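You operate a simulated robot arm through the tools that you are given. There is no shell and no other tool.

You are at the controls of a simulated two-armed robot. One attempt, no reset.

TASK
Drive the screw that the job card names to its mark.
Fine: grey drill, first its ring to the figure on that screw's plate and its slider to in; after, stand it on the bench and lock the slider; the other screw stays.

It is judged by the outcome, as a careful person would: the job done as asked, and still so three seconds after it is handed in. It fails if anything else is knocked over, pushed out of place, dropped, spilled or broken.

THE ROBOT
Two 6-joint arms with two-finger grippers on one trunk that stands fixed in place. Base frame: the origin is at the foot of the trunk, x ahead of it, y to its left, z up; the work surface is at about z = 0.82. Readings come in m, degrees, newtons and seconds.
The left shoulder is at [0.06, 0.143, 0.9], the right one opposite. With the tool pointing down near the work surface each hand reaches from about 0.32 to 0.72 m from the base axis, measured 20 degrees to its own side. Payload 2.45 kg a hand.
The tool frame of a hand sits at the grasp point between the pads (the TCP): z along the fingers, y along the line on which they close. The tips reach 0.026 m beyond it. Largest opening 0.096 m; the body of the gripper starts 0.069 m behind the TCP.
Orientation is told as [roll, pitch, yaw] about the base's x, y, z axes, in that order, counted from this pose: with the fingers straight down and closing along the base's y, the tool's x points along the base's -x, its y along +y and its z along -z.

THE INTERFACE
- The arms move only by the tool play_rows. It takes "left_targets", "right_targets" or both (then of equal length, played together; a hand with none holds still); each is a list of rows, each a list of 3 entries, a list of its own where there are three numbers: the gripper command, from -1 (fully open) to 1 (shut), values between in proportion, then the shift along the tool's x, y, z in m, then the turn, a rotation vector about the tool's x, y, z in degrees. In form: [[grip, [tx, ty, tz], [rx, ry, rz]], ...]. A call has 1 to 20 rows; each row is the pose to reach, as a shift and turn from the pose commanded when the call began, along the tool's axes at that moment. Rows are played at 5 a second. More than 0.05 m and 8.6 degrees between two rows, or a gripper value outside its range, and nothing of the call is played. A pose out of reach is approached as far as the arm can. The call stops where the force on the tool passes 40 N (or 10 N more than at its start, if that is more) or the arm is blocked; 0.2 s more then pass. The fingers move at their own pace and stop on an object; they squeeze with about 37 N. The grip force told is the motor's: it shows also when the fingers shut on nothing. Time passes only in rows, and 0.2 s behind the last, so rows that repeat a pose let the fingers close. It gives the time, the measured TCP pose, the force on the tool (base axes), the opening and the grip force at its end, in the units of the frame above (readings bear some noise), with the torque about the TCP (base axes, N m) and any sound that the robot's microphone picked up, and new pictures: "pictures" is both (left out), scene, wrist or none (wrist: the cameras of the hands that moved).
- Cameras (640 x 400 px; columns grow to the right, rows downward): "scene" is now at [0.1233, -0.0566, 1.5172]; the picture's right is [-0.67, -0.74, 0.00], its down [-0.48, 0.43, -0.77] and it looks along [0.57, -0.51, -0.64] (base axes); focal length 269 px, centre (320, 200). "left" rides on the left gripper at [0.082, -0.003, -0.098] in its tool frame; the picture's right is [0.04, 1.00, 0.00], its down [-0.73, 0.03, -0.68] and it looks along [-0.68, 0.03, 0.73] (tool axes); focal length 256 px, centre (320, 200). "right" rides on the right gripper at [0.082, 0.003, -0.098] in its tool frame; the picture's right is [-0.04, 1.00, 0.00], its down [-0.73, -0.03, -0.68] and it looks along [-0.68, -0.03, 0.73] (tool axes); focal length 256 px, centre (320, 200).
- move_column(by): slides the trunk up (or, below 0, down) by that many m; the arms and the scene camera ride with it, the base frame stays. It gives what a move gives, with no picture.
- aim_head(pan, tilt): turns the head with the scene camera to pan (to the left, within 86 degrees either way) and tilt (down, from -29 to 69), counted from straight ahead of the robot. It gives what a move gives, and a new picture of the scene camera.
- probe_pixels(camera, pixels): there is no depth. For up to 12 entries [column, row, z] of the newest picture of that camera ("zoom" is the newest enlarged one), the place [x, y] in the base frame at which the ray of that pixel passes the height z, good to about 0.002 m. It takes no simulated time.
- enlarge(camera, box): a new picture of the part [left, top, right, bottom] of that camera's present view, enlarged. It takes no simulated time.
- close_job(): hands the job in; it is judged then, once.

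Leave the grippers open and the arms clear of the work at the hand-in unless told otherwise.

The tools are called after "Call:" as a command line: name --argument value ..., lists and objects as JSON in quotes. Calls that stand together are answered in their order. play_rows: Moves the arms, as the interface text tells. Its arguments: {"type":"object","properties":{"left_targets":{"type":"array"},"right_targets":{"type":"array"},"pictures":{"type":"string","enum":["both","scene","wrist","none"]}},"required":[]} The other tools are called the same way: move_column (by) slides the trunk up or down; aim_head (pan, tilt) turns the head that bears the scene camera; probe_pixels (camera, pixels) gives the place at which the rays of pixels pass given heights; enlarge (camera, box) takes an enlarged picture of a part of a camera's view; close_job () hands the job in.

At the start:

```text
t: 0.0
left_tool_pos: [0.3023, -0.0374, 1.2639]
left_tcp_rot: [-0.2, -0.1, 0.0]
left_wrist_force: [-0.3, -0.4, -1.0]
left_wrist_torque: [-0.03, -0.01, -0.01]
left_finger_gap: 0.0961
left_gripper_force: 0.1
right_tool_pos: [0.3118, -0.441, 1.2639]
right_tcp_rot: [-0.1, 0.0, 0.0]
right_wrist_force: [0.9, -0.6, -0.1]
right_wrist_torque: [0.0, 0.02, 0.01]
right_finger_gap: 0.0957
right_gripper_force: 0.1
trunk travel left (down, up): [-0.525, 0.065]
head pan, tilt: [-41.9, 39.8]
```

scene: 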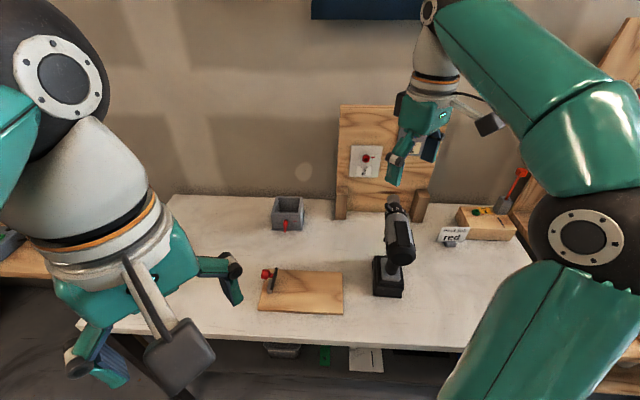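
right: 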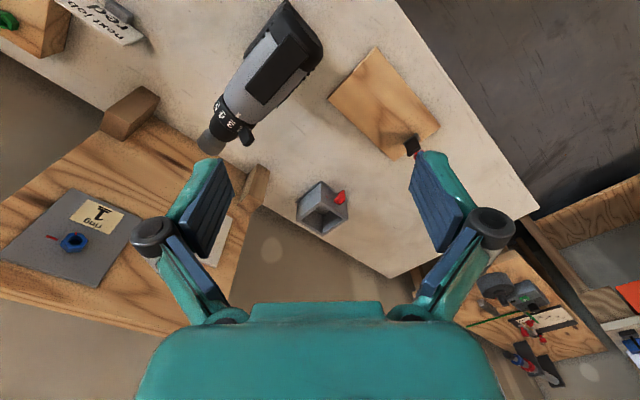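
left: 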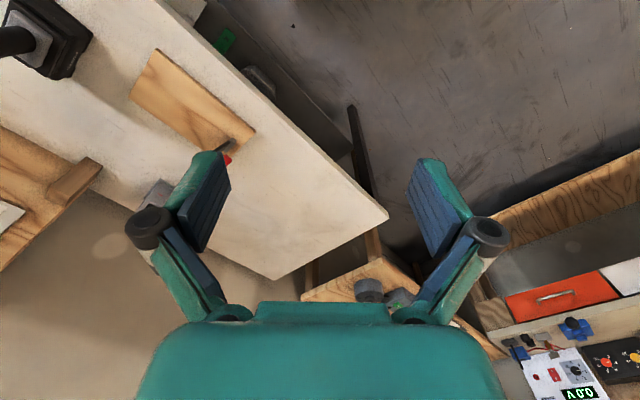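

I see the bench with a drill standing upright near (395,245), a vertical board behind it with a red-screw plate and another plate hidden by the right hand, a job card near (453,235) reading "red". First I enlarge these parts.

Call:
enlarge --camera "scene" --box '[420, 160, 540, 260]'

Call:
enlarge --camera "scene" --box '[330, 100, 450, 220]'

Call:
enlarge --camera "scene" --box '[350, 180, 450, 310]'

Call:
enlarge --camera "right" --box '[180, 0, 340, 160]'

Call:
enlarge --camera "right" --box '[0, 160, 160, 300]'

Call:
enlarge --camera "scene" --box '[240, 180, 360, 330]'

```text
4.00 times, centred on (480, 210) of scene
```

zoom: 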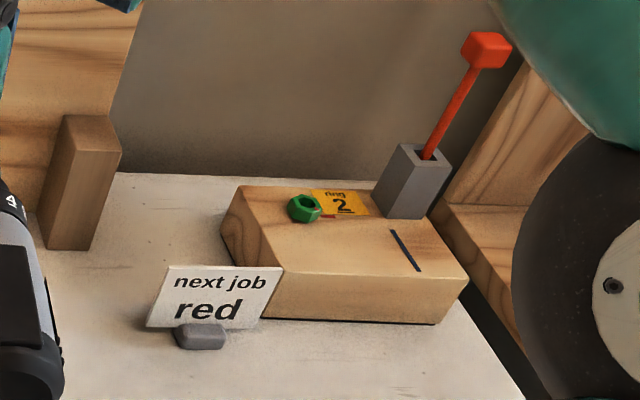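

```text
3.33 times, centred on (390, 160) of scene
```

zoom: 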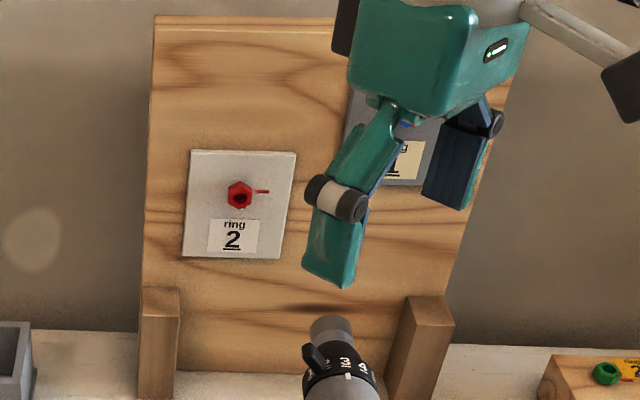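

```text
3.08 times, centred on (400, 245) of scene
```

zoom: 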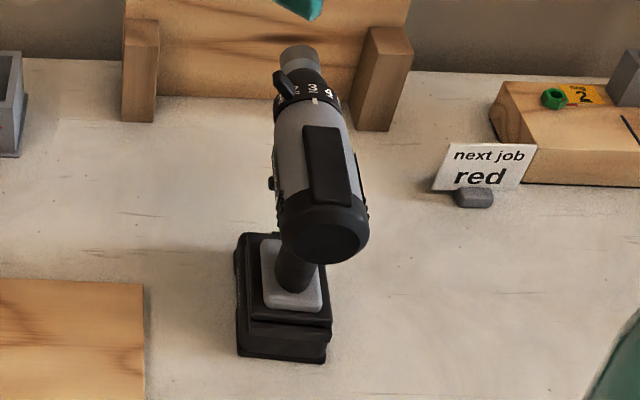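

```text
2.50 times, centred on (260, 80) of right
```

zoom: 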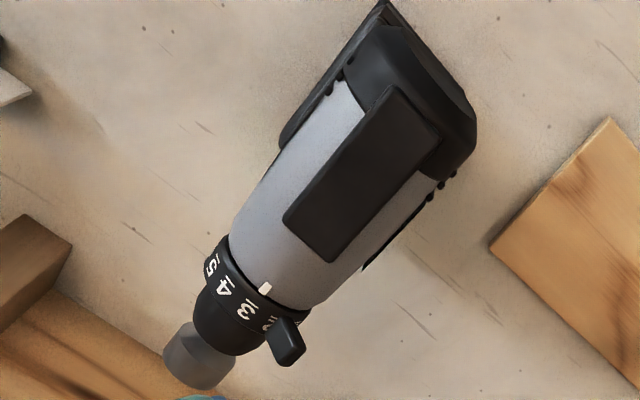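

```text
2.86 times, centred on (80, 230) of right
```

zoom: 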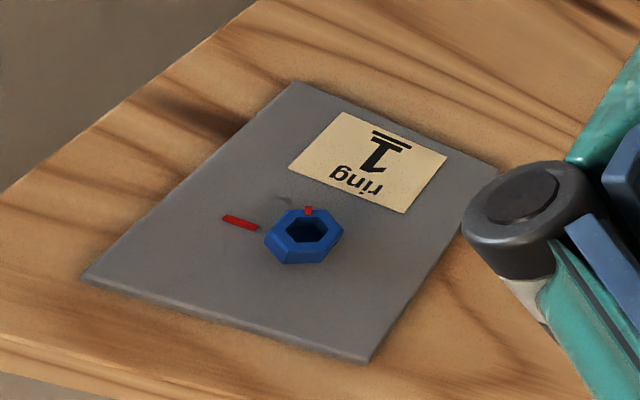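

```text
2.67 times, centred on (300, 255) of scene
```

zoom: 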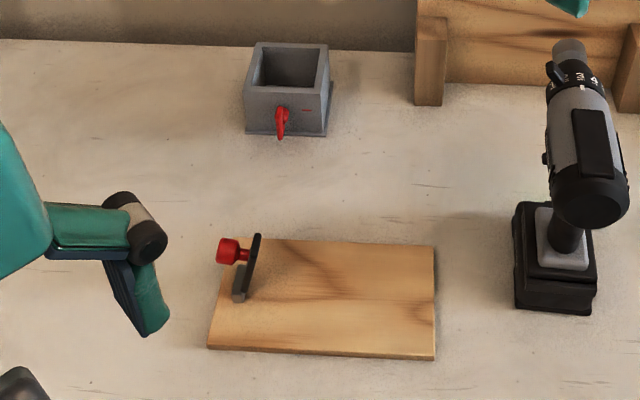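

The card names "red". The red hex screw on the upright board has a plate that reads "ring 2"; the ring of the drill appears to stand at 3 or so. I measure places of the main things.

Call:
probe_pixels --camera "scene" --pixels '[[376, 292, 0.82], [403, 297, 0.82], [377, 258, 0.86], [400, 262, 0.86], [340, 219, 0.82], [420, 222, 0.82], [366, 158, 1.05], [366, 158, 1.1], [398, 240, 1.03], [397, 205, 1.03], [445, 243, 0.82], [260, 310, 0.82]]'

Call:
enlarge --camera "left" --box '[500, 300, 640, 400]'

Call:
enlarge --camera "right" --box '[460, 240, 640, 400]'

```text
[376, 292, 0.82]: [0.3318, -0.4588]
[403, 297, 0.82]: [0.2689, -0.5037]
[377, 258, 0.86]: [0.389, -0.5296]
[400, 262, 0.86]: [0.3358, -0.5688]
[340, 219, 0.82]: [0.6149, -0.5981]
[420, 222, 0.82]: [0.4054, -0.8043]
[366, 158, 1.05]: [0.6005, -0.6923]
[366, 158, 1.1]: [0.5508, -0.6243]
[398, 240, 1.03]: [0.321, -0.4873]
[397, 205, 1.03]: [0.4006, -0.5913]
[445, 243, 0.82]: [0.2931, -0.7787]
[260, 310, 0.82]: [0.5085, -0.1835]
```

```text
4.00 times, centred on (570, 350) of left
```

zoom: 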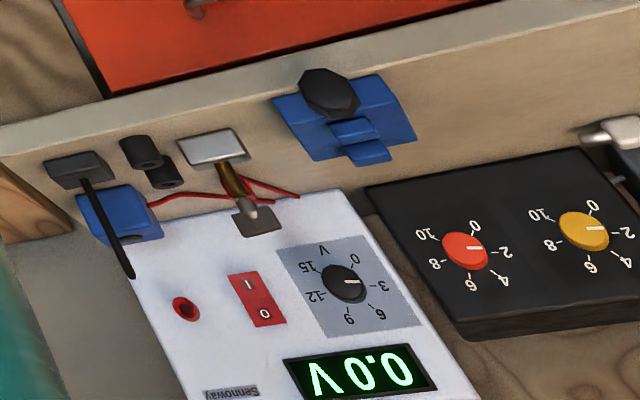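

```text
2.50 times, centred on (550, 320) of right
```

zoom: 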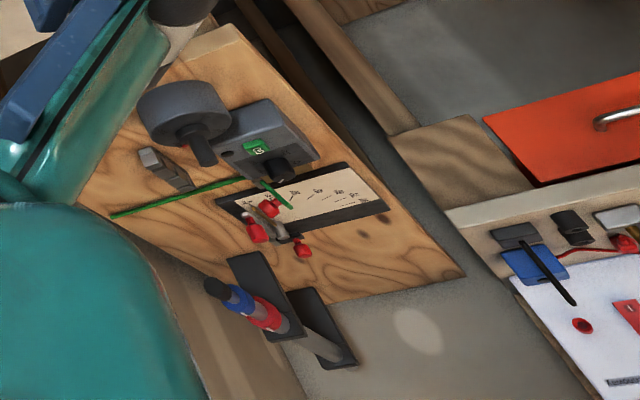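

The bench is turned about 45° from the base axes, the board faces the robot. I turn the left hand by 90° so that its camera looks at the drill's left side, and meanwhile draw the right hand back toward the robot so the board is free to the scene camera.

Call:
play_rows --left_targets '[[-1, [0, 0, 0], [0, 0, 8]], [-1, [0, 0, 0], [0, 0, 16]], [-1, [0, 0, 0], [0, 0, 24]], [-1, [0, 0, 0], [0, 0, 32]], [-1, [0, 0, 0], [0, 0, 40]], [-1, [0, 0, 0], [0, 0, 48]], [-1, [0, 0, 0], [0, 0, 56]], [-1, [0, 0, 0], [0, 0, 64]], [-1, [0, 0, 0], [0, 0, 72]], [-1, [0, 0, 0], [0, 0, 80]]]' --right_targets '[[-1, [0.0, -0.02, 0], [0, 0, 4.5]], [-1, [0.0, -0.04, 0], [0, 0, 9]], [-1, [0.0, -0.06, 0], [0, 0, 13.5]], [-1, [0.0, -0.08, 0], [0, 0, 18]], [-1, [0.0, -0.1, 0], [0, 0, 22.5]], [-1, [0.0, -0.12, 0], [0, 0, 27]], [-1, [0.02, -0.14, 0], [0, 0, 31.5]], [-1, [0.04, -0.16, 0], [0, 0, 36]], [-1, [0.06, -0.18, 0], [0, 0, 40.5]], [-1, [0.08, -0.2, 0], [0, 0, 45]]]'

```text
t: 2.2
left_tool_pos: [0.3002, -0.0373, 1.2654]
left_tcp_rot: [0.1, -0.1, -80.2]
left_wrist_force: [0.5, -0.6, -0.3]
left_wrist_torque: [0.0, 0.01, 0.02]
left_finger_gap: 0.0959
left_gripper_force: 0.0
right_tool_pos: [0.2242, -0.6247, 1.2401]
right_tcp_rot: [0.0, -0.3, -45.1]
right_wrist_force: [0.2, 0.3, -0.6]
right_wrist_torque: [0.0, -0.05, 0.01]
right_finger_gap: 0.0961
right_gripper_force: 0.1
right hand out of reach, approached as far as the arm can: row 6, 7, 8, 9, 10
trunk travel left (down, up): [-0.525, 0.065]
head pan, tilt: [-41.9, 39.8]
```

scene: 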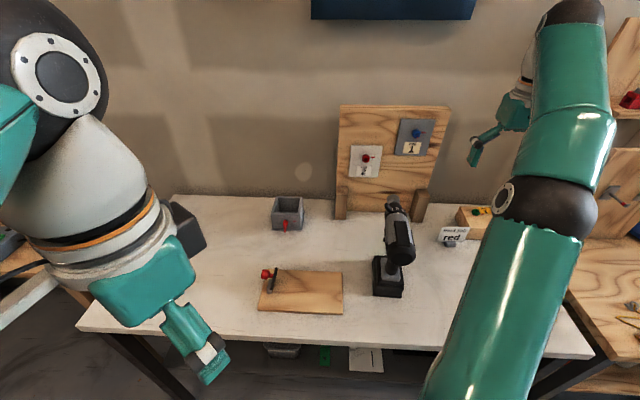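
right: 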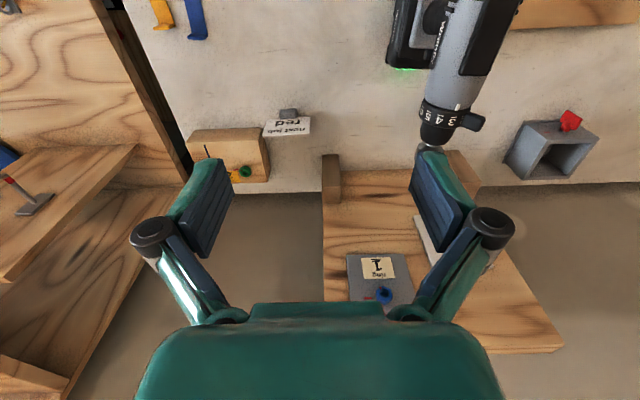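
left: 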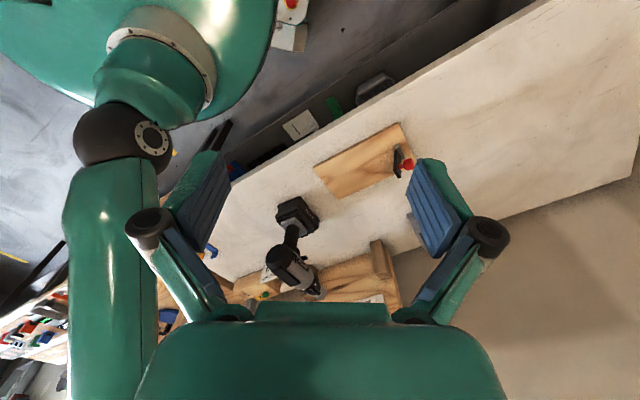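

The board is free now. I zoom on the red plate, the blue plate, the drill from the scene camera, and the drill from both wrist cameras.

Call:
enlarge --camera "scene" --box '[340, 135, 388, 185]'

Call:
enlarge --camera "scene" --box '[365, 190, 425, 300]'

Call:
enlarge --camera "left" --box '[250, 190, 340, 305]'

Call:
enlarge --camera "right" --box '[380, 0, 520, 155]'

Call:
enlarge --camera "scene" --box '[330, 100, 450, 225]'

```text
8.00 times, centred on (364, 160) of scene
```

zoom: 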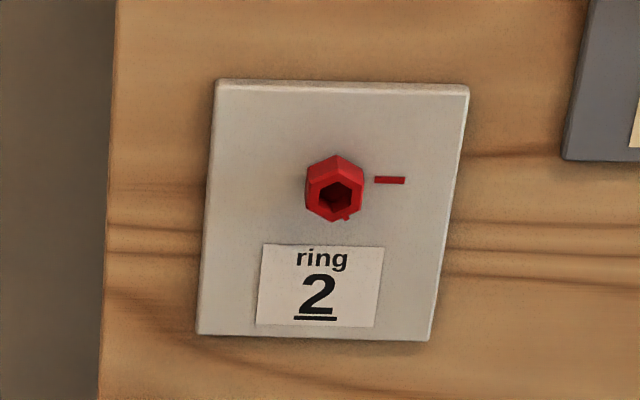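

```text
3.64 times, centred on (395, 245) of scene
```

zoom: 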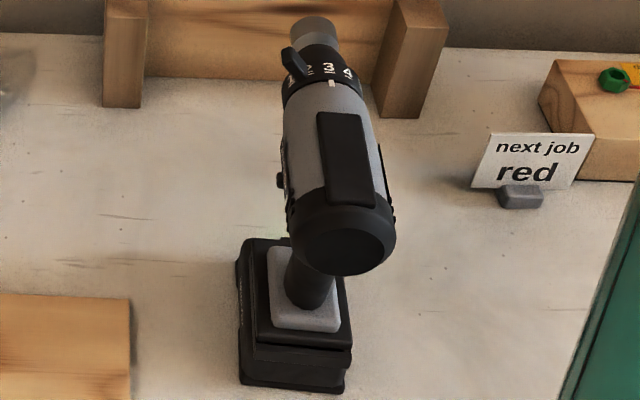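

```text
3.48 times, centred on (295, 248) of left
```

zoom: 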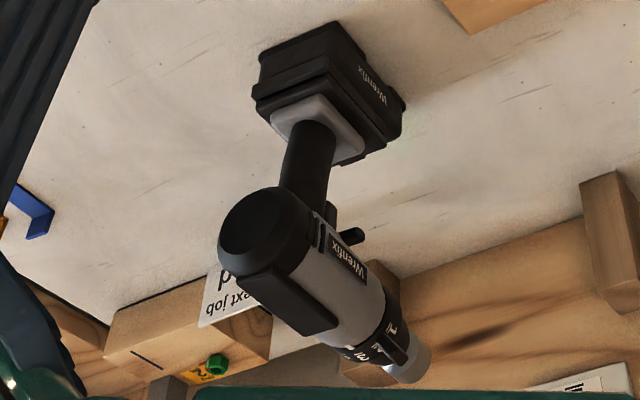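

```text
2.58 times, centred on (450, 78) of right
```

zoom: 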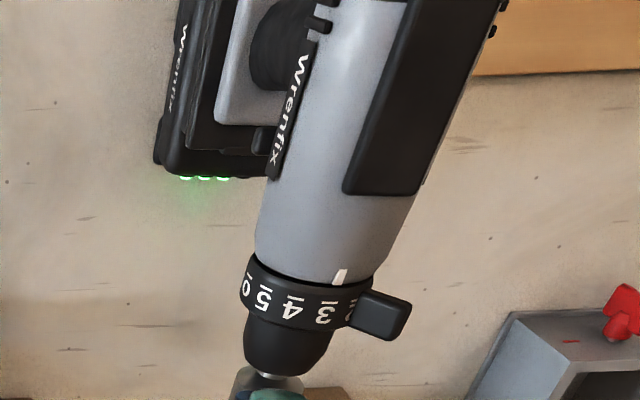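

```text
3.20 times, centred on (390, 162) of scene
```

zoom: 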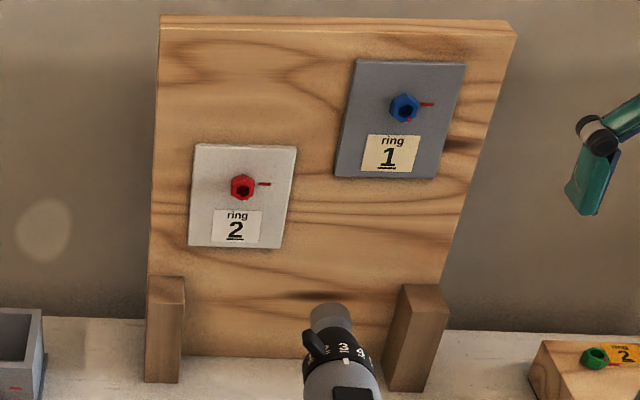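

The red screw's pip is at about 5–6 o'clock and the plate's line at 3 o'clock. I zoom more on the ring, the trigger region and the side knob.

Call:
enlarge --camera "left" --box '[300, 240, 360, 295]'

Call:
enlarge --camera "left" --box '[310, 230, 370, 270]'

Call:
enlarge --camera "scene" --box '[380, 195, 420, 220]'

Call:
enlarge --camera "right" --box '[410, 85, 490, 155]'

Call:
enlarge --camera "right" --box '[410, 0, 490, 60]'

Call:
enlarge --camera "left" --box '[265, 190, 325, 290]'

```text
7.27 times, centred on (330, 268) of left
```

zoom: 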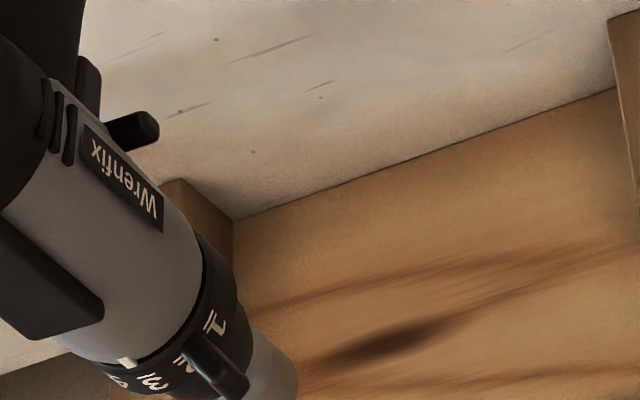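

```text
10.00 times, centred on (340, 250) of left
```

zoom: 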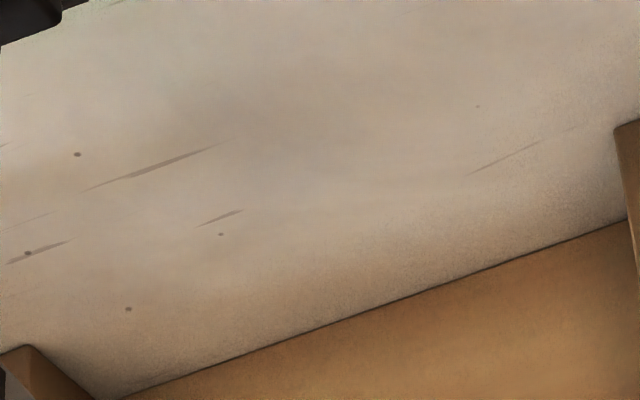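

```text
16.00 times, centred on (400, 208) of scene
```

zoom: 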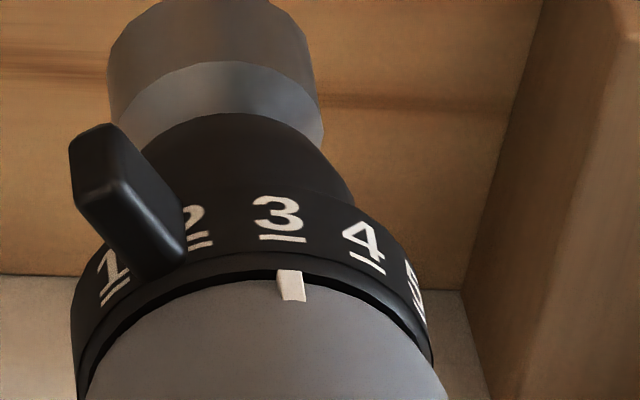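

```text
5.71 times, centred on (450, 120) of right
```

zoom: 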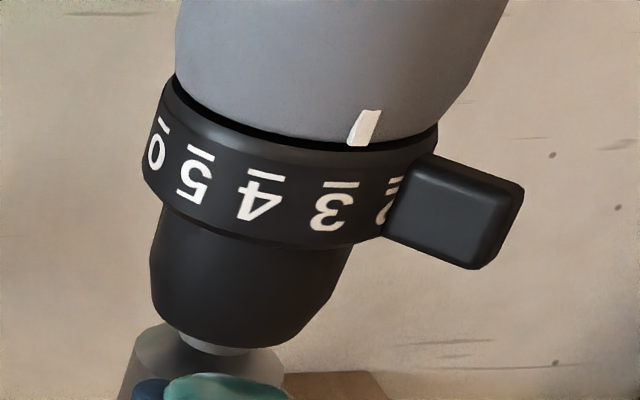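

```text
6.67 times, centred on (450, 30) of right
```

zoom: 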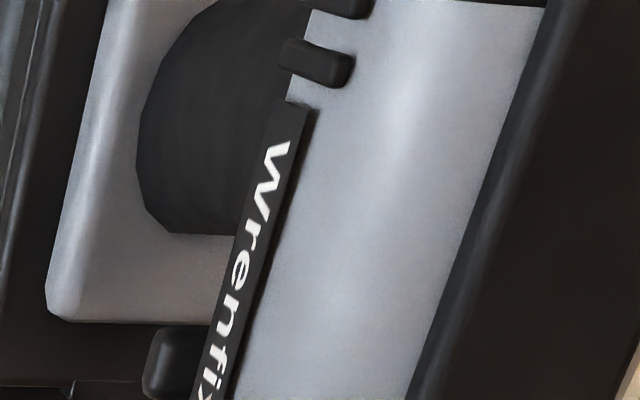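

```text
4.00 times, centred on (295, 240) of left
```

zoom: 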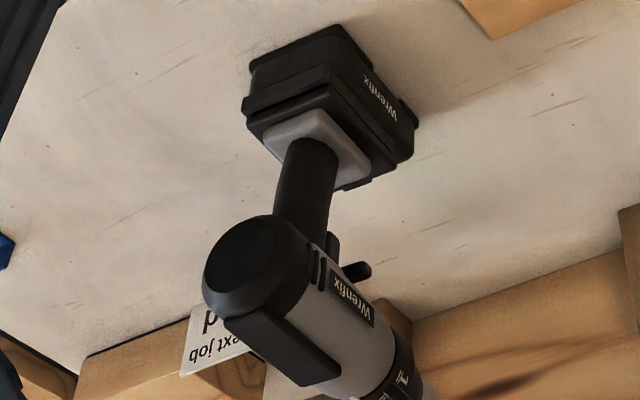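

Ring stands at 3 (the white index faces the "3"). I triangulate the index mark (scene (398,213), right (457,107)), and the drill's base corners.

Call:
probe_pixels --camera "scene" --pixels '[[398.1, 212.8, 1.0], [398.1, 212.8, 1.05], [398.1, 212.8, 1.1], [373, 293, 0.82], [402, 297, 0.82], [366, 158, 1.0], [366, 158, 1.1]]'

Call:
probe_pixels --camera "right" --pixels '[[457.2, 107.2, 1.0], [457.2, 107.2, 1.05], [457.2, 107.2, 1.1], [386, 295, 1.1], [386, 295, 1.15], [386, 295, 1.2]]'

Call:
enlarge --camera "right" --box '[320, 230, 420, 310]'

```text
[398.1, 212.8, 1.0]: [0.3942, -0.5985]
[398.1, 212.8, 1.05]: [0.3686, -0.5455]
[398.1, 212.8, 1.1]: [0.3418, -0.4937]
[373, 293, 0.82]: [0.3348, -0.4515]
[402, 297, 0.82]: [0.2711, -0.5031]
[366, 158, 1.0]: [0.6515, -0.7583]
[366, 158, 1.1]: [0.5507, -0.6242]
```

```text
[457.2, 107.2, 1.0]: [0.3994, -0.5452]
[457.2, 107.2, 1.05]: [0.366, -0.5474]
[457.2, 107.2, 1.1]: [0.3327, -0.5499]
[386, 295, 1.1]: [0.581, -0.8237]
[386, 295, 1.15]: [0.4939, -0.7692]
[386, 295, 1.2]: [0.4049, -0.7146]
```

```text
5.00 times, centred on (370, 270) of right
```

zoom: 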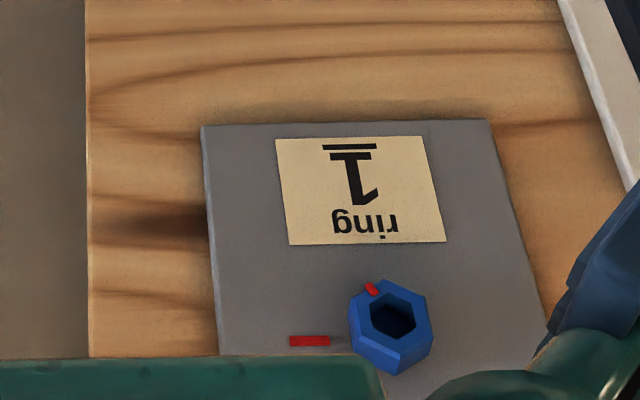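

The index mark sits at about (0.367, -0.546, 1.05). Now I move the left hand round to the drill's left side at z 1.2 to see the slider and trigger, keeping well clear of the drill.

Call:
play_rows --left_targets '[[-1, [-0.0353, 0.0141, 0.0065], [0, 0, 5.5]], [-1, [-0.0706, 0.0282, 0.013], [0, 0, 11]], [-1, [-0.106, 0.0423, 0.0195], [0, 0, 16.5]], [-1, [-0.141, 0.0564, 0.026], [0, 0, 22]], [-1, [-0.1765, 0.0705, 0.0325], [0, 0, 27.5]], [-1, [-0.212, 0.0846, 0.039], [0, 0, 33]], [-1, [-0.247, 0.0987, 0.0455], [0, 0, 38.5]], [-1, [-0.282, 0.1128, 0.052], [0, 0, 44]], [-1, [-0.318, 0.127, 0.0585], [0, 0, 49.5]], [-1, [-0.353, 0.141, 0.065], [0, 0, 55]]]'

```text
t: 3.1
left_tool_pos: [0.3493, -0.0779, 1.3429]
left_tcp_rot: [8.7, -11.0, -95.8]
left_wrist_force: [-0.4, 0.0, 0.1]
left_wrist_torque: [0.01, 0.01, -0.03]
left_finger_gap: 0.096
left_gripper_force: 0.0
left hand out of reach, approached as far as the arm can: row 4
right_tool_pos: [0.2244, -0.625, 1.2401]
right_tcp_rot: [0.0, 0.0, -45.0]
right_wrist_force: [0.3, -0.5, -0.9]
right_wrist_torque: [0.05, 0.03, 0.0]
right_finger_gap: 0.096
right_gripper_force: 0.0
trunk travel left (down, up): [-0.525, 0.065]
head pan, tilt: [-41.9, 39.8]
stopped in row 4 (left hand): the arm was blocked; the commanded pose is now the measured one
```

scene: 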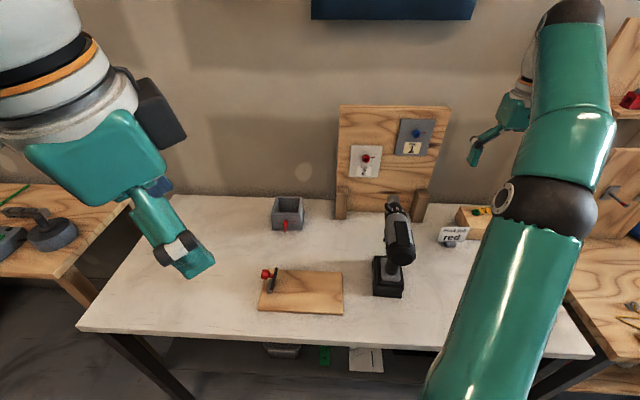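
left: 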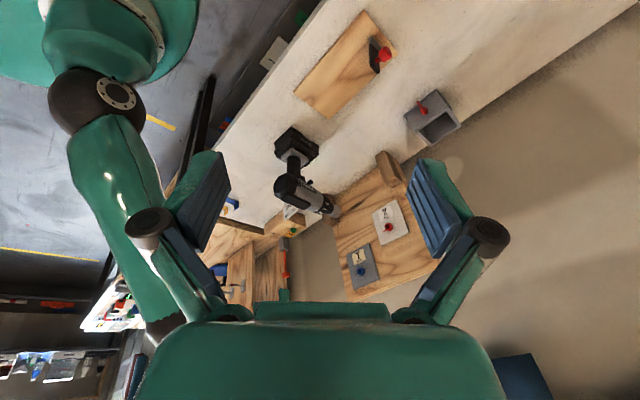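

The left arm got near its limit. From here the left camera sees the drill's left side at (305,185); I zoom there.

Call:
enlarge --camera "left" --box '[265, 120, 345, 225]'

Call:
enlarge --camera "left" --box '[290, 165, 330, 195]'

Call:
enlarge --camera "left" --box '[365, 195, 415, 245]'

```text
3.81 times, centred on (305, 172) of left
```

zoom: 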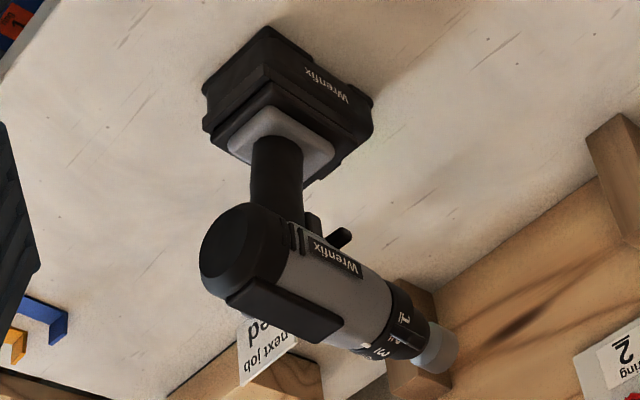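

```text
13.33 times, centred on (310, 180) of left
```

zoom: 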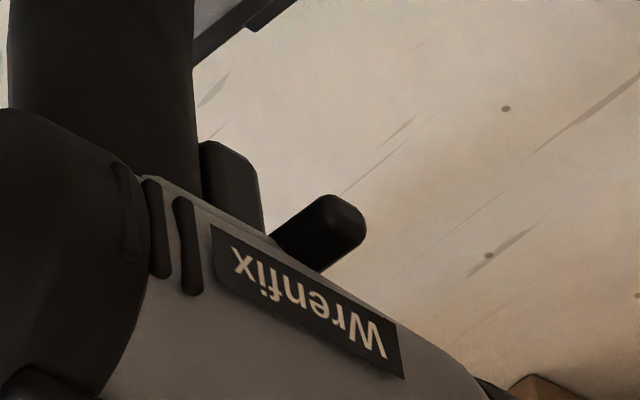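

```text
8.00 times, centred on (390, 220) of left
```

zoom: 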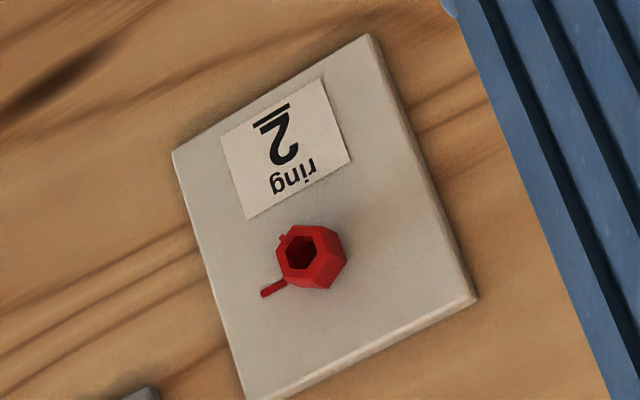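

The slider is a round cross-pin through the body just ahead of the trigger; it sticks out on the left now. I bring the right hand lower and turn it to view the drill's right side.

Call:
play_rows --right_targets '[[-1, [-0.002, -0.0025, 0.011], [0, 0, -7.6]], [-1, [-0.004, -0.005, 0.022], [0, 0, -15.2]], [-1, [-0.006, -0.0075, 0.033], [0, 0, -22.8]], [-1, [-0.008, -0.01, 0.044], [0, 0, -30.4]], [-1, [-0.01, -0.0125, 0.055], [0, 0, -38]], [-1, [-0.012, -0.015, 0.066], [0, 0, -45.6]], [-1, [-0.014, -0.0175, 0.077], [0, 0, -53.2]], [-1, [-0.016, -0.02, 0.088], [0, 0, -60.8]], [-1, [-0.018, -0.0225, 0.099], [0, 0, -68.4]], [-1, [-0.02, -0.025, 0.11], [0, 0, -76]], [-1, [-0.022, -0.0276, 0.12], [0, 0, -84]]]'

```text
t: 5.5
left_tool_pos: [0.3472, -0.0766, 1.3426]
left_tcp_rot: [8.7, -10.9, -95.8]
left_wrist_force: [0.1, -0.2, -0.2]
left_wrist_torque: [0.0, -0.04, 0.02]
left_finger_gap: 0.096
left_gripper_force: 0.0
right_tool_pos: [0.221, -0.66, 1.1193]
right_tcp_rot: [-0.3, 0.0, 39.1]
right_wrist_force: [-0.7, 0.1, 0.2]
right_wrist_torque: [0.0, -0.02, 0.01]
right_finger_gap: 0.096
right_gripper_force: 0.1
trunk travel left (down, up): [-0.525, 0.065]
head pan, tilt: [-41.9, 39.8]
```

scene: 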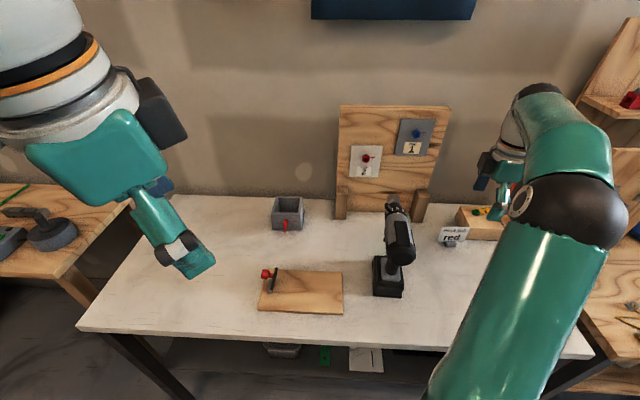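
right: 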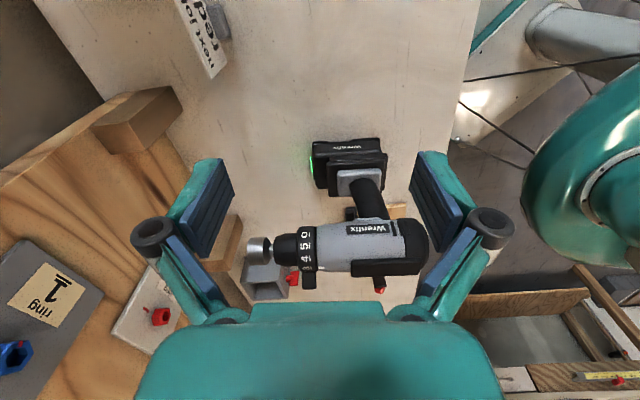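

Now a clear view of the drill's right side. I zoom on trigger/slider and the nose.

Call:
enlarge --camera "right" --box '[325, 190, 405, 245]'

Call:
enlarge --camera "right" --box '[235, 125, 445, 300]'

Call:
enlarge --camera "right" --box '[240, 215, 330, 290]'

```text
7.27 times, centred on (365, 218) of right
```

zoom: 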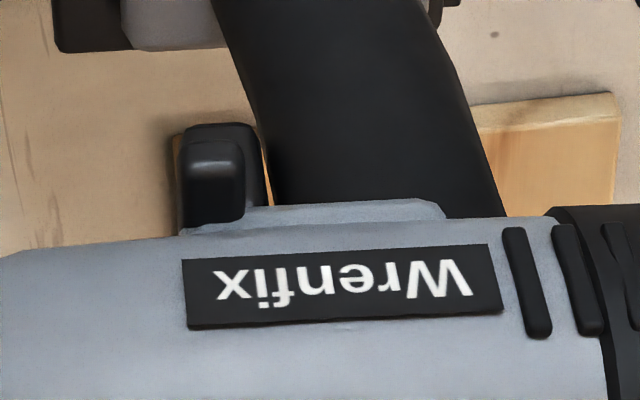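

```text
2.29 times, centred on (340, 212) of right
```

zoom: 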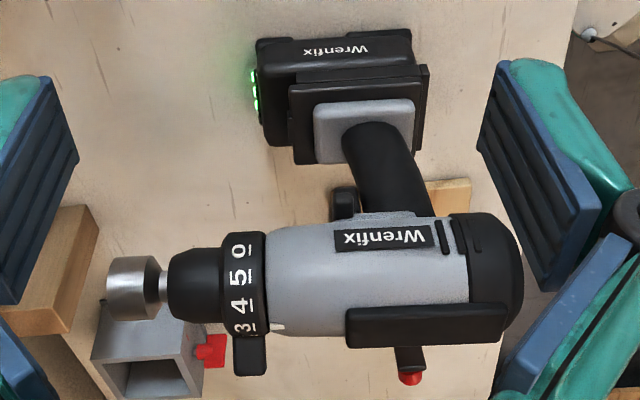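

```text
5.33 times, centred on (285, 252) of right
```

zoom: 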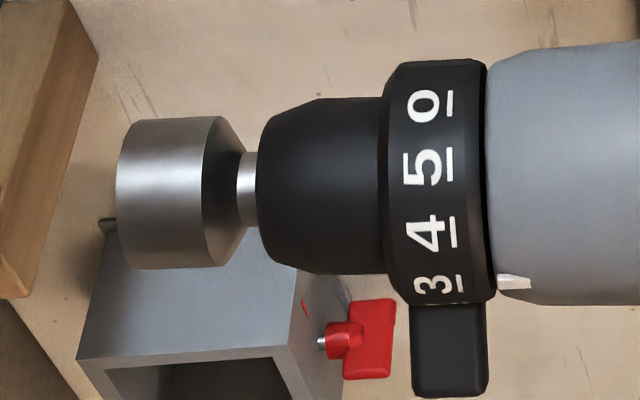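

I see the socket nose, ring digits 3/4/5/0 and the cross-pin's right end beside the trigger. I bring the right camera lower and level for a side view of pin and trigger (hand stays 0.14 m off the drill).

Call:
play_rows --right_targets '[[-1, [-0.004, 0.003, 0.015], [0, -5.6, 0]], [-1, [-0.008, 0.006, 0.03], [0, -11.2, 0]], [-1, [-0.012, 0.009, 0.045], [0, -16.8, 0]], [-1, [-0.016, 0.012, 0.06], [0, -22.4, 0]], [-1, [-0.018, 0.014, 0.075], [0, -28, 0]], [-1, [-0.02, 0.016, 0.09], [0, -33.6, 0]], [-1, [-0.022, 0.018, 0.105], [0, -39.2, 0]], [-1, [-0.022, 0.02, 0.12], [0, -45, 0]]]'

```text
t: 7.3
left_tool_pos: [0.3484, -0.0783, 1.343]
left_tcp_rot: [8.8, -11.0, -95.9]
left_wrist_force: [0.6, 0.3, 0.2]
left_wrist_torque: [0.02, 0.0, 0.01]
left_finger_gap: 0.0961
left_gripper_force: 0.0
right_tool_pos: [0.2272, -0.6316, 0.9996]
right_tcp_rot: [-0.1, -45.1, 39.1]
right_wrist_force: [-0.3, -0.1, -0.4]
right_wrist_torque: [0.01, -0.02, 0.03]
right_finger_gap: 0.0961
right_gripper_force: 0.0
trunk travel left (down, up): [-0.525, 0.065]
head pan, tilt: [-41.9, 39.8]
```

scene: 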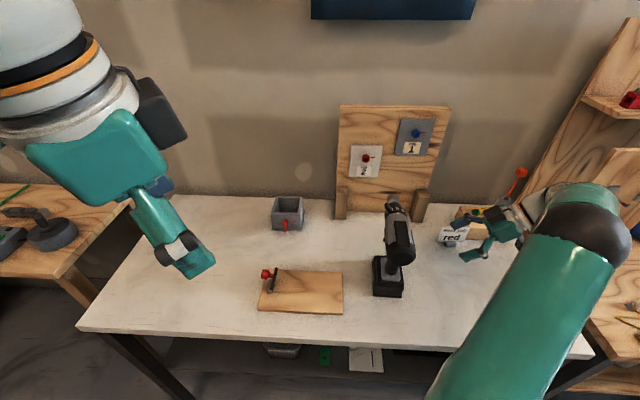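
right: 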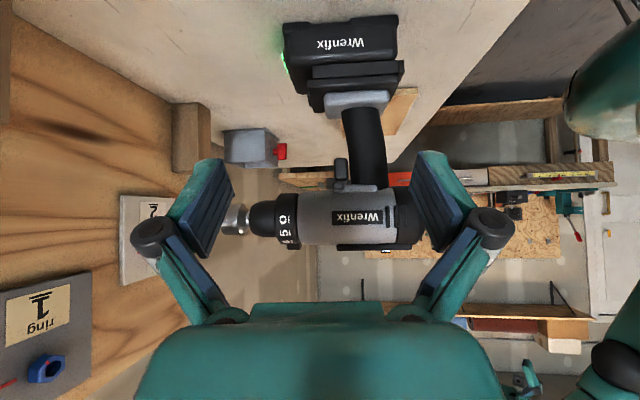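

Nice level side view. I zoom on the handle, trigger and pin, and on the whole drill.

Call:
enlarge --camera "right" --box '[320, 145, 410, 205]'

Call:
enlarge --camera "right" --box '[210, 5, 440, 260]'

Call:
enlarge --camera "right" --box '[210, 180, 310, 260]'

```text
6.67 times, centred on (365, 175) of right
```

zoom: 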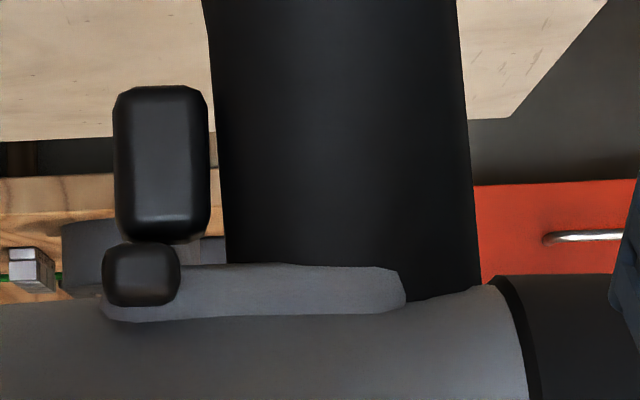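

```text
1.57 times, centred on (325, 132) of right
```

zoom: 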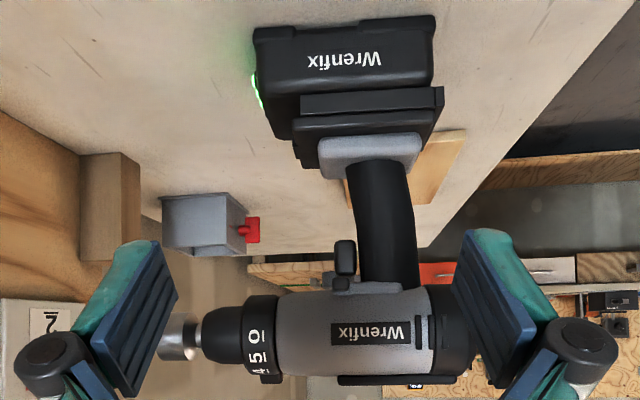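

```text
5.00 times, centred on (260, 220) of right
```

zoom: 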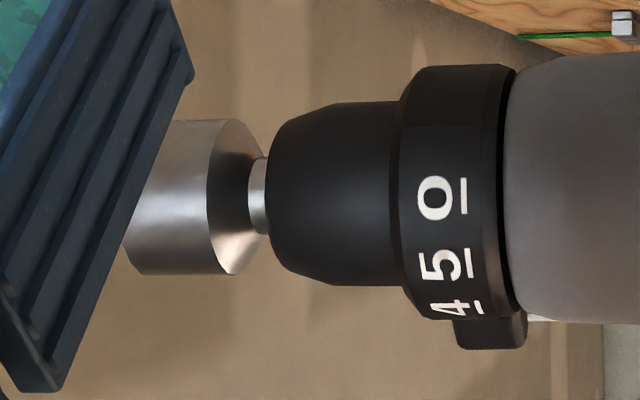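

The pin lies across the body just above and ahead of the trigger. I look for labels or instructions around: the blue panel on the wall (top of the scene picture) and the paper below the bench. I tilt the head up first.

Call:
aim_head --pan -41.9 --tilt 5

Call:
enlarge --camera "left" --box '[285, 150, 335, 200]'

```text
t: 8.3
left_tool_pos: [0.3488, -0.077, 1.3432]
left_tcp_rot: [8.9, -10.9, -95.8]
left_wrist_force: [0.5, 0.2, 0.0]
left_wrist_torque: [-0.01, 0.02, 0.0]
left_finger_gap: 0.0959
left_gripper_force: 0.0
right_tool_pos: [0.2282, -0.6329, 0.9995]
right_tcp_rot: [-0.3, -44.8, 39.1]
right_wrist_force: [-0.1, -0.2, -0.6]
right_wrist_torque: [0.0, -0.01, -0.05]
right_finger_gap: 0.096
right_gripper_force: 0.1
trunk travel left (down, up): [-0.525, 0.065]
head pan, tilt: [-41.9, 5.0]
```

scene: 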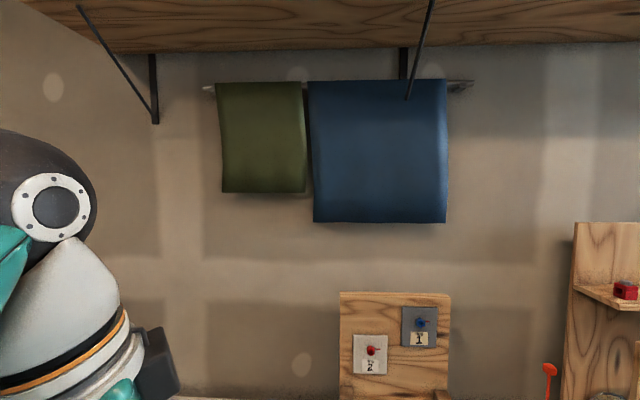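

```text
8.00 times, centred on (310, 175) of left
```

zoom: 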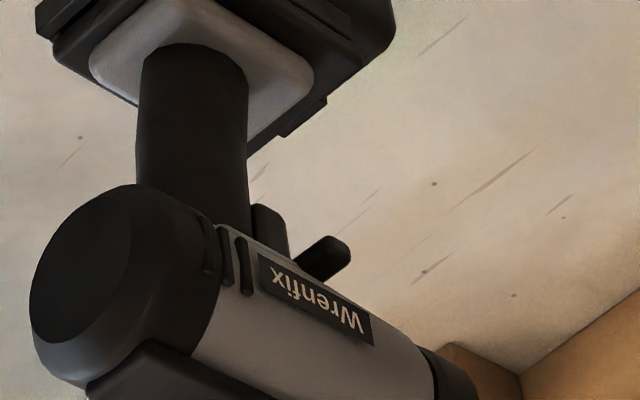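

Only towels there. I turn the head down to look at the paper under the bench edge.

Call:
aim_head --pan -41.9 --tilt 50

Call:
enlarge --camera "scene" --box '[250, 280, 420, 390]'

Call:
enlarge --camera "scene" --box '[360, 140, 430, 270]'

```text
t: 9.4
left_tool_pos: [0.348, -0.0775, 1.3435]
left_tcp_rot: [8.8, -11.0, -95.8]
left_wrist_force: [-1.2, -1.3, 0.0]
left_wrist_torque: [0.01, 0.03, -0.02]
left_finger_gap: 0.0958
left_gripper_force: 0.0
right_tool_pos: [0.2291, -0.6319, 1.0002]
right_tcp_rot: [-0.2, -44.9, 39.1]
right_wrist_force: [-0.4, -0.2, -0.2]
right_wrist_torque: [0.01, 0.04, 0.0]
right_finger_gap: 0.0959
right_gripper_force: 0.1
trunk travel left (down, up): [-0.525, 0.065]
head pan, tilt: [-41.9, 50.0]
```

scene: 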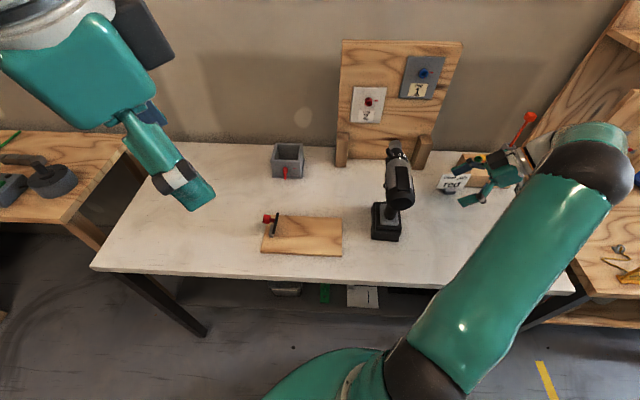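

```text
3.64 times, centred on (335, 335) of scene
```

zoom: 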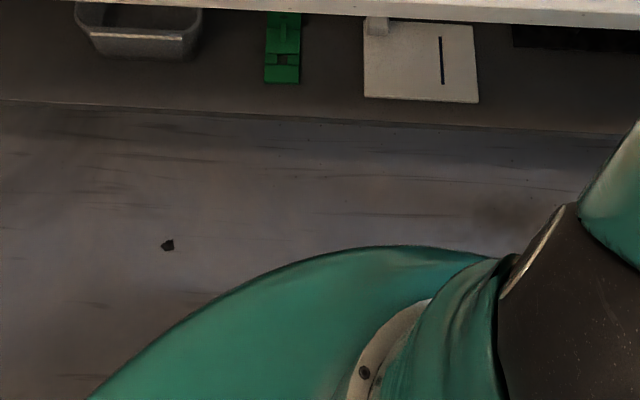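

```text
3.08 times, centred on (395, 205) of scene
```

zoom: 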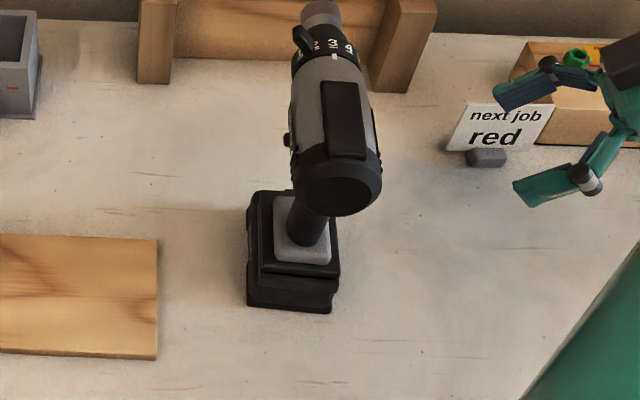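

No instructions there. I triangulate the pin's left end (scene (384.6,185.5), left (312.5,180.6)) and its right end from the right camera (338,186).

Call:
probe_pixels --camera "scene" --pixels '[[384.6, 185.5, 0.98], [384.6, 185.5, 1.0], [384.6, 185.5, 1.02]]'

Call:
probe_pixels --camera "left" --pixels '[[312.5, 180.6, 0.98], [312.5, 180.6, 1.0], [312.5, 180.6, 1.02]]'

Call:
enlarge --camera "scene" --box '[375, 175, 400, 200]'

Call:
enlarge --camera "right" --box '[330, 170, 360, 195]'

```text
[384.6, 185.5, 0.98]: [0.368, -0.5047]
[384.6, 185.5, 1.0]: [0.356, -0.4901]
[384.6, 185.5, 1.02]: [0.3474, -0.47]
```

```text
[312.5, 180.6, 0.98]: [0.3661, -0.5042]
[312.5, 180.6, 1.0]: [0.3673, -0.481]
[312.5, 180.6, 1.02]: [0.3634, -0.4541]
```

```text
16.00 times, centred on (388, 188) of scene
```

zoom: 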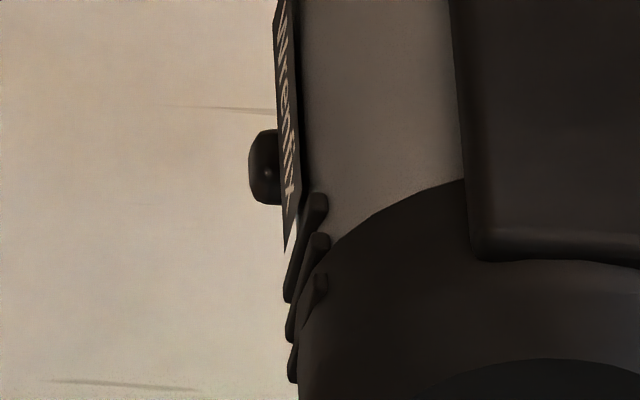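

```text
16.00 times, centred on (345, 182) of right
```

zoom: 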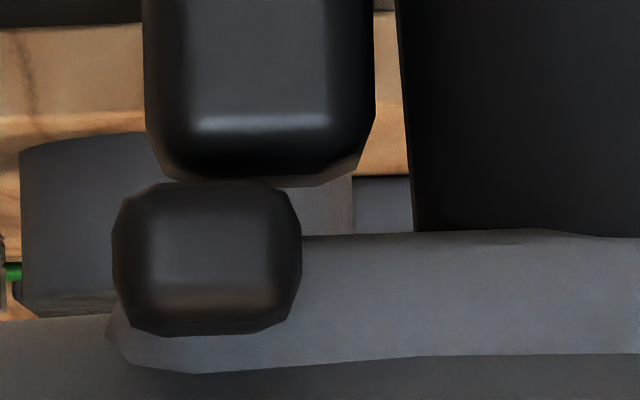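

Pin's left end lies near (0.367, -0.504, 0.98). I probe bench edge, drill base edges and the right-camera rays to get the drill's heading.

Call:
probe_pixels --camera "scene" --pixels '[[120, 269, 0.82], [540, 290, 0.82], [371.5, 238, 0.82], [399, 241.5, 0.82], [372, 203, 0.86], [336, 166, 0.82], [347, 167, 0.82], [413, 169, 0.82], [426, 170, 0.82], [369.5, 101, 1.1], [370, 92, 1.1], [406, 92, 1.1]]'

Call:
probe_pixels --camera "right" --pixels '[[338, 186, 0.98], [338, 186, 0.985], [224, 219, 1.02], [420, 216, 1.02], [300, 219, 1.02], [343, 168, 0.97], [392, 150, 0.96]]'

Call:
enlarge --camera "scene" --box '[355, 140, 415, 250]'

Call:
enlarge --camera "scene" --box '[330, 40, 470, 180]'

```text
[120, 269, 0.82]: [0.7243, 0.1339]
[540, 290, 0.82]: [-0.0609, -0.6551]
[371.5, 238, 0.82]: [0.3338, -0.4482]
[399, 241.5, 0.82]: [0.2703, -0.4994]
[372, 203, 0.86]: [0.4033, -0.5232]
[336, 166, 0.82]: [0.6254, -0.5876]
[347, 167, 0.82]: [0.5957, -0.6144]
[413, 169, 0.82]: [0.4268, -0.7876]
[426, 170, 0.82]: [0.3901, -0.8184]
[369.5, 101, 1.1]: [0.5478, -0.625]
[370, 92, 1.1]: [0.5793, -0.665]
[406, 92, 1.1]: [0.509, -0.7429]
```

```text
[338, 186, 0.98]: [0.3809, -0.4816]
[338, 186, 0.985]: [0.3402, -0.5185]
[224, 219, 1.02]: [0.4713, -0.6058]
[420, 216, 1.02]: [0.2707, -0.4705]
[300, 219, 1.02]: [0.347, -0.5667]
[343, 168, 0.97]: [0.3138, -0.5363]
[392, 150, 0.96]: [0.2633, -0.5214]
```

```text
3.64 times, centred on (385, 195) of scene
```

zoom: 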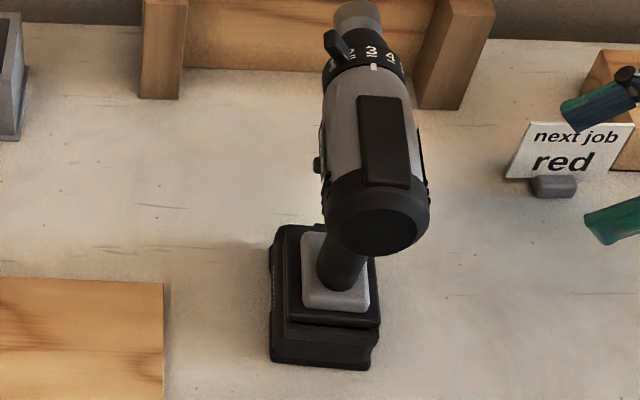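

```text
2.86 times, centred on (400, 110) of scene
```

zoom: 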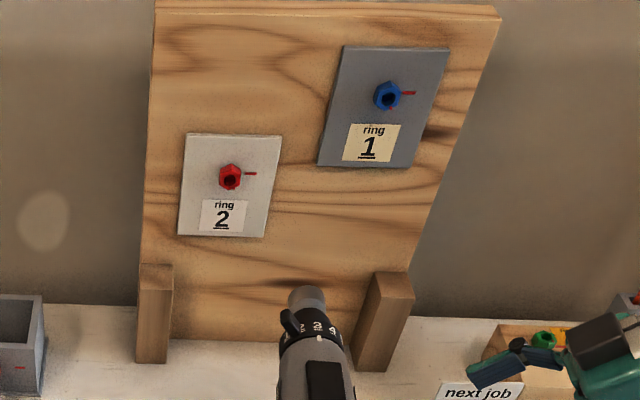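

I probe the top plate's corners and the rear cap's centre to get the drill's heading more exactly.

Call:
probe_pixels --camera "scene" --pixels '[[395.4, 166.7, 1.06], [407.5, 167.5, 1.06], [396.8, 190.05, 1.06], [410, 191.7, 1.06], [402.9, 201.9, 1.02], [401, 158.5, 1.05]]'

Call:
enlarge --camera "scene" --box '[380, 135, 420, 165]'

Call:
enlarge --camera "scene" --box '[380, 160, 420, 215]'

Call:
enlarge --camera "scene" --box '[360, 195, 410, 245]'

```text
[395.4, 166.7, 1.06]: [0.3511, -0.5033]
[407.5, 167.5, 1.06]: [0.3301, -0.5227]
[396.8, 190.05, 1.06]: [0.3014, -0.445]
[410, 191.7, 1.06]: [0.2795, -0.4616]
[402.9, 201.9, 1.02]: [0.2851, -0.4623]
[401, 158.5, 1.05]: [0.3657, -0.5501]
```

```text
13.33 times, centred on (400, 150) of scene
```

zoom: 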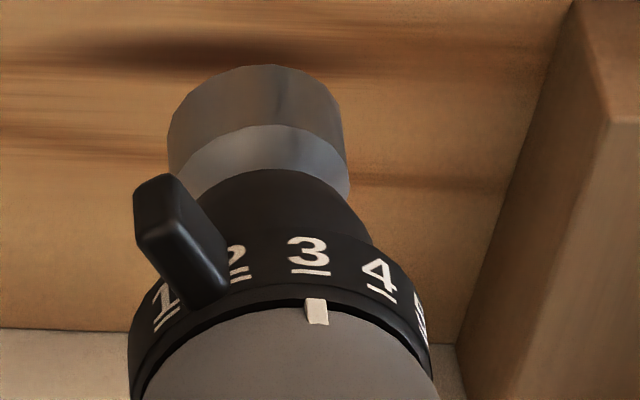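

```text
7.27 times, centred on (400, 188) of scene
```

zoom: 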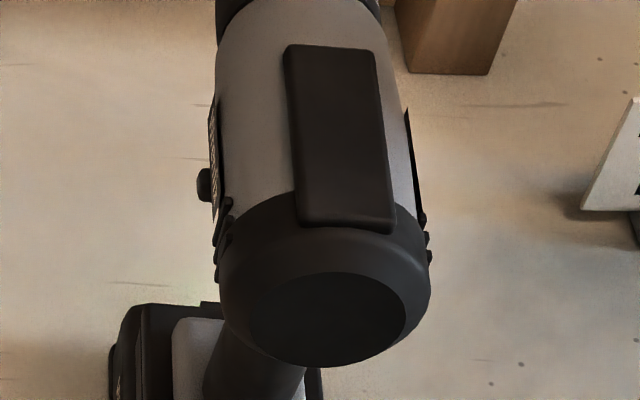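

```text
8.00 times, centred on (385, 220) of scene
```

zoom: 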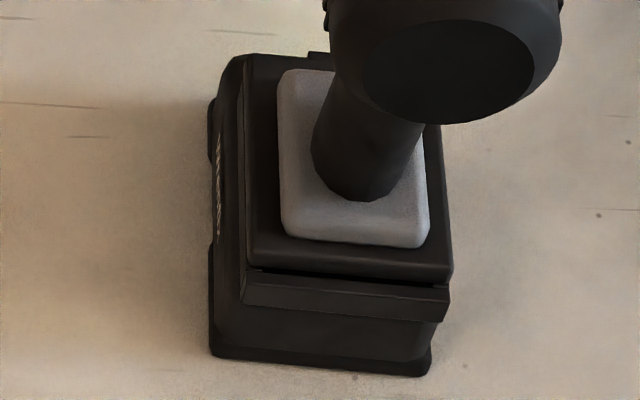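

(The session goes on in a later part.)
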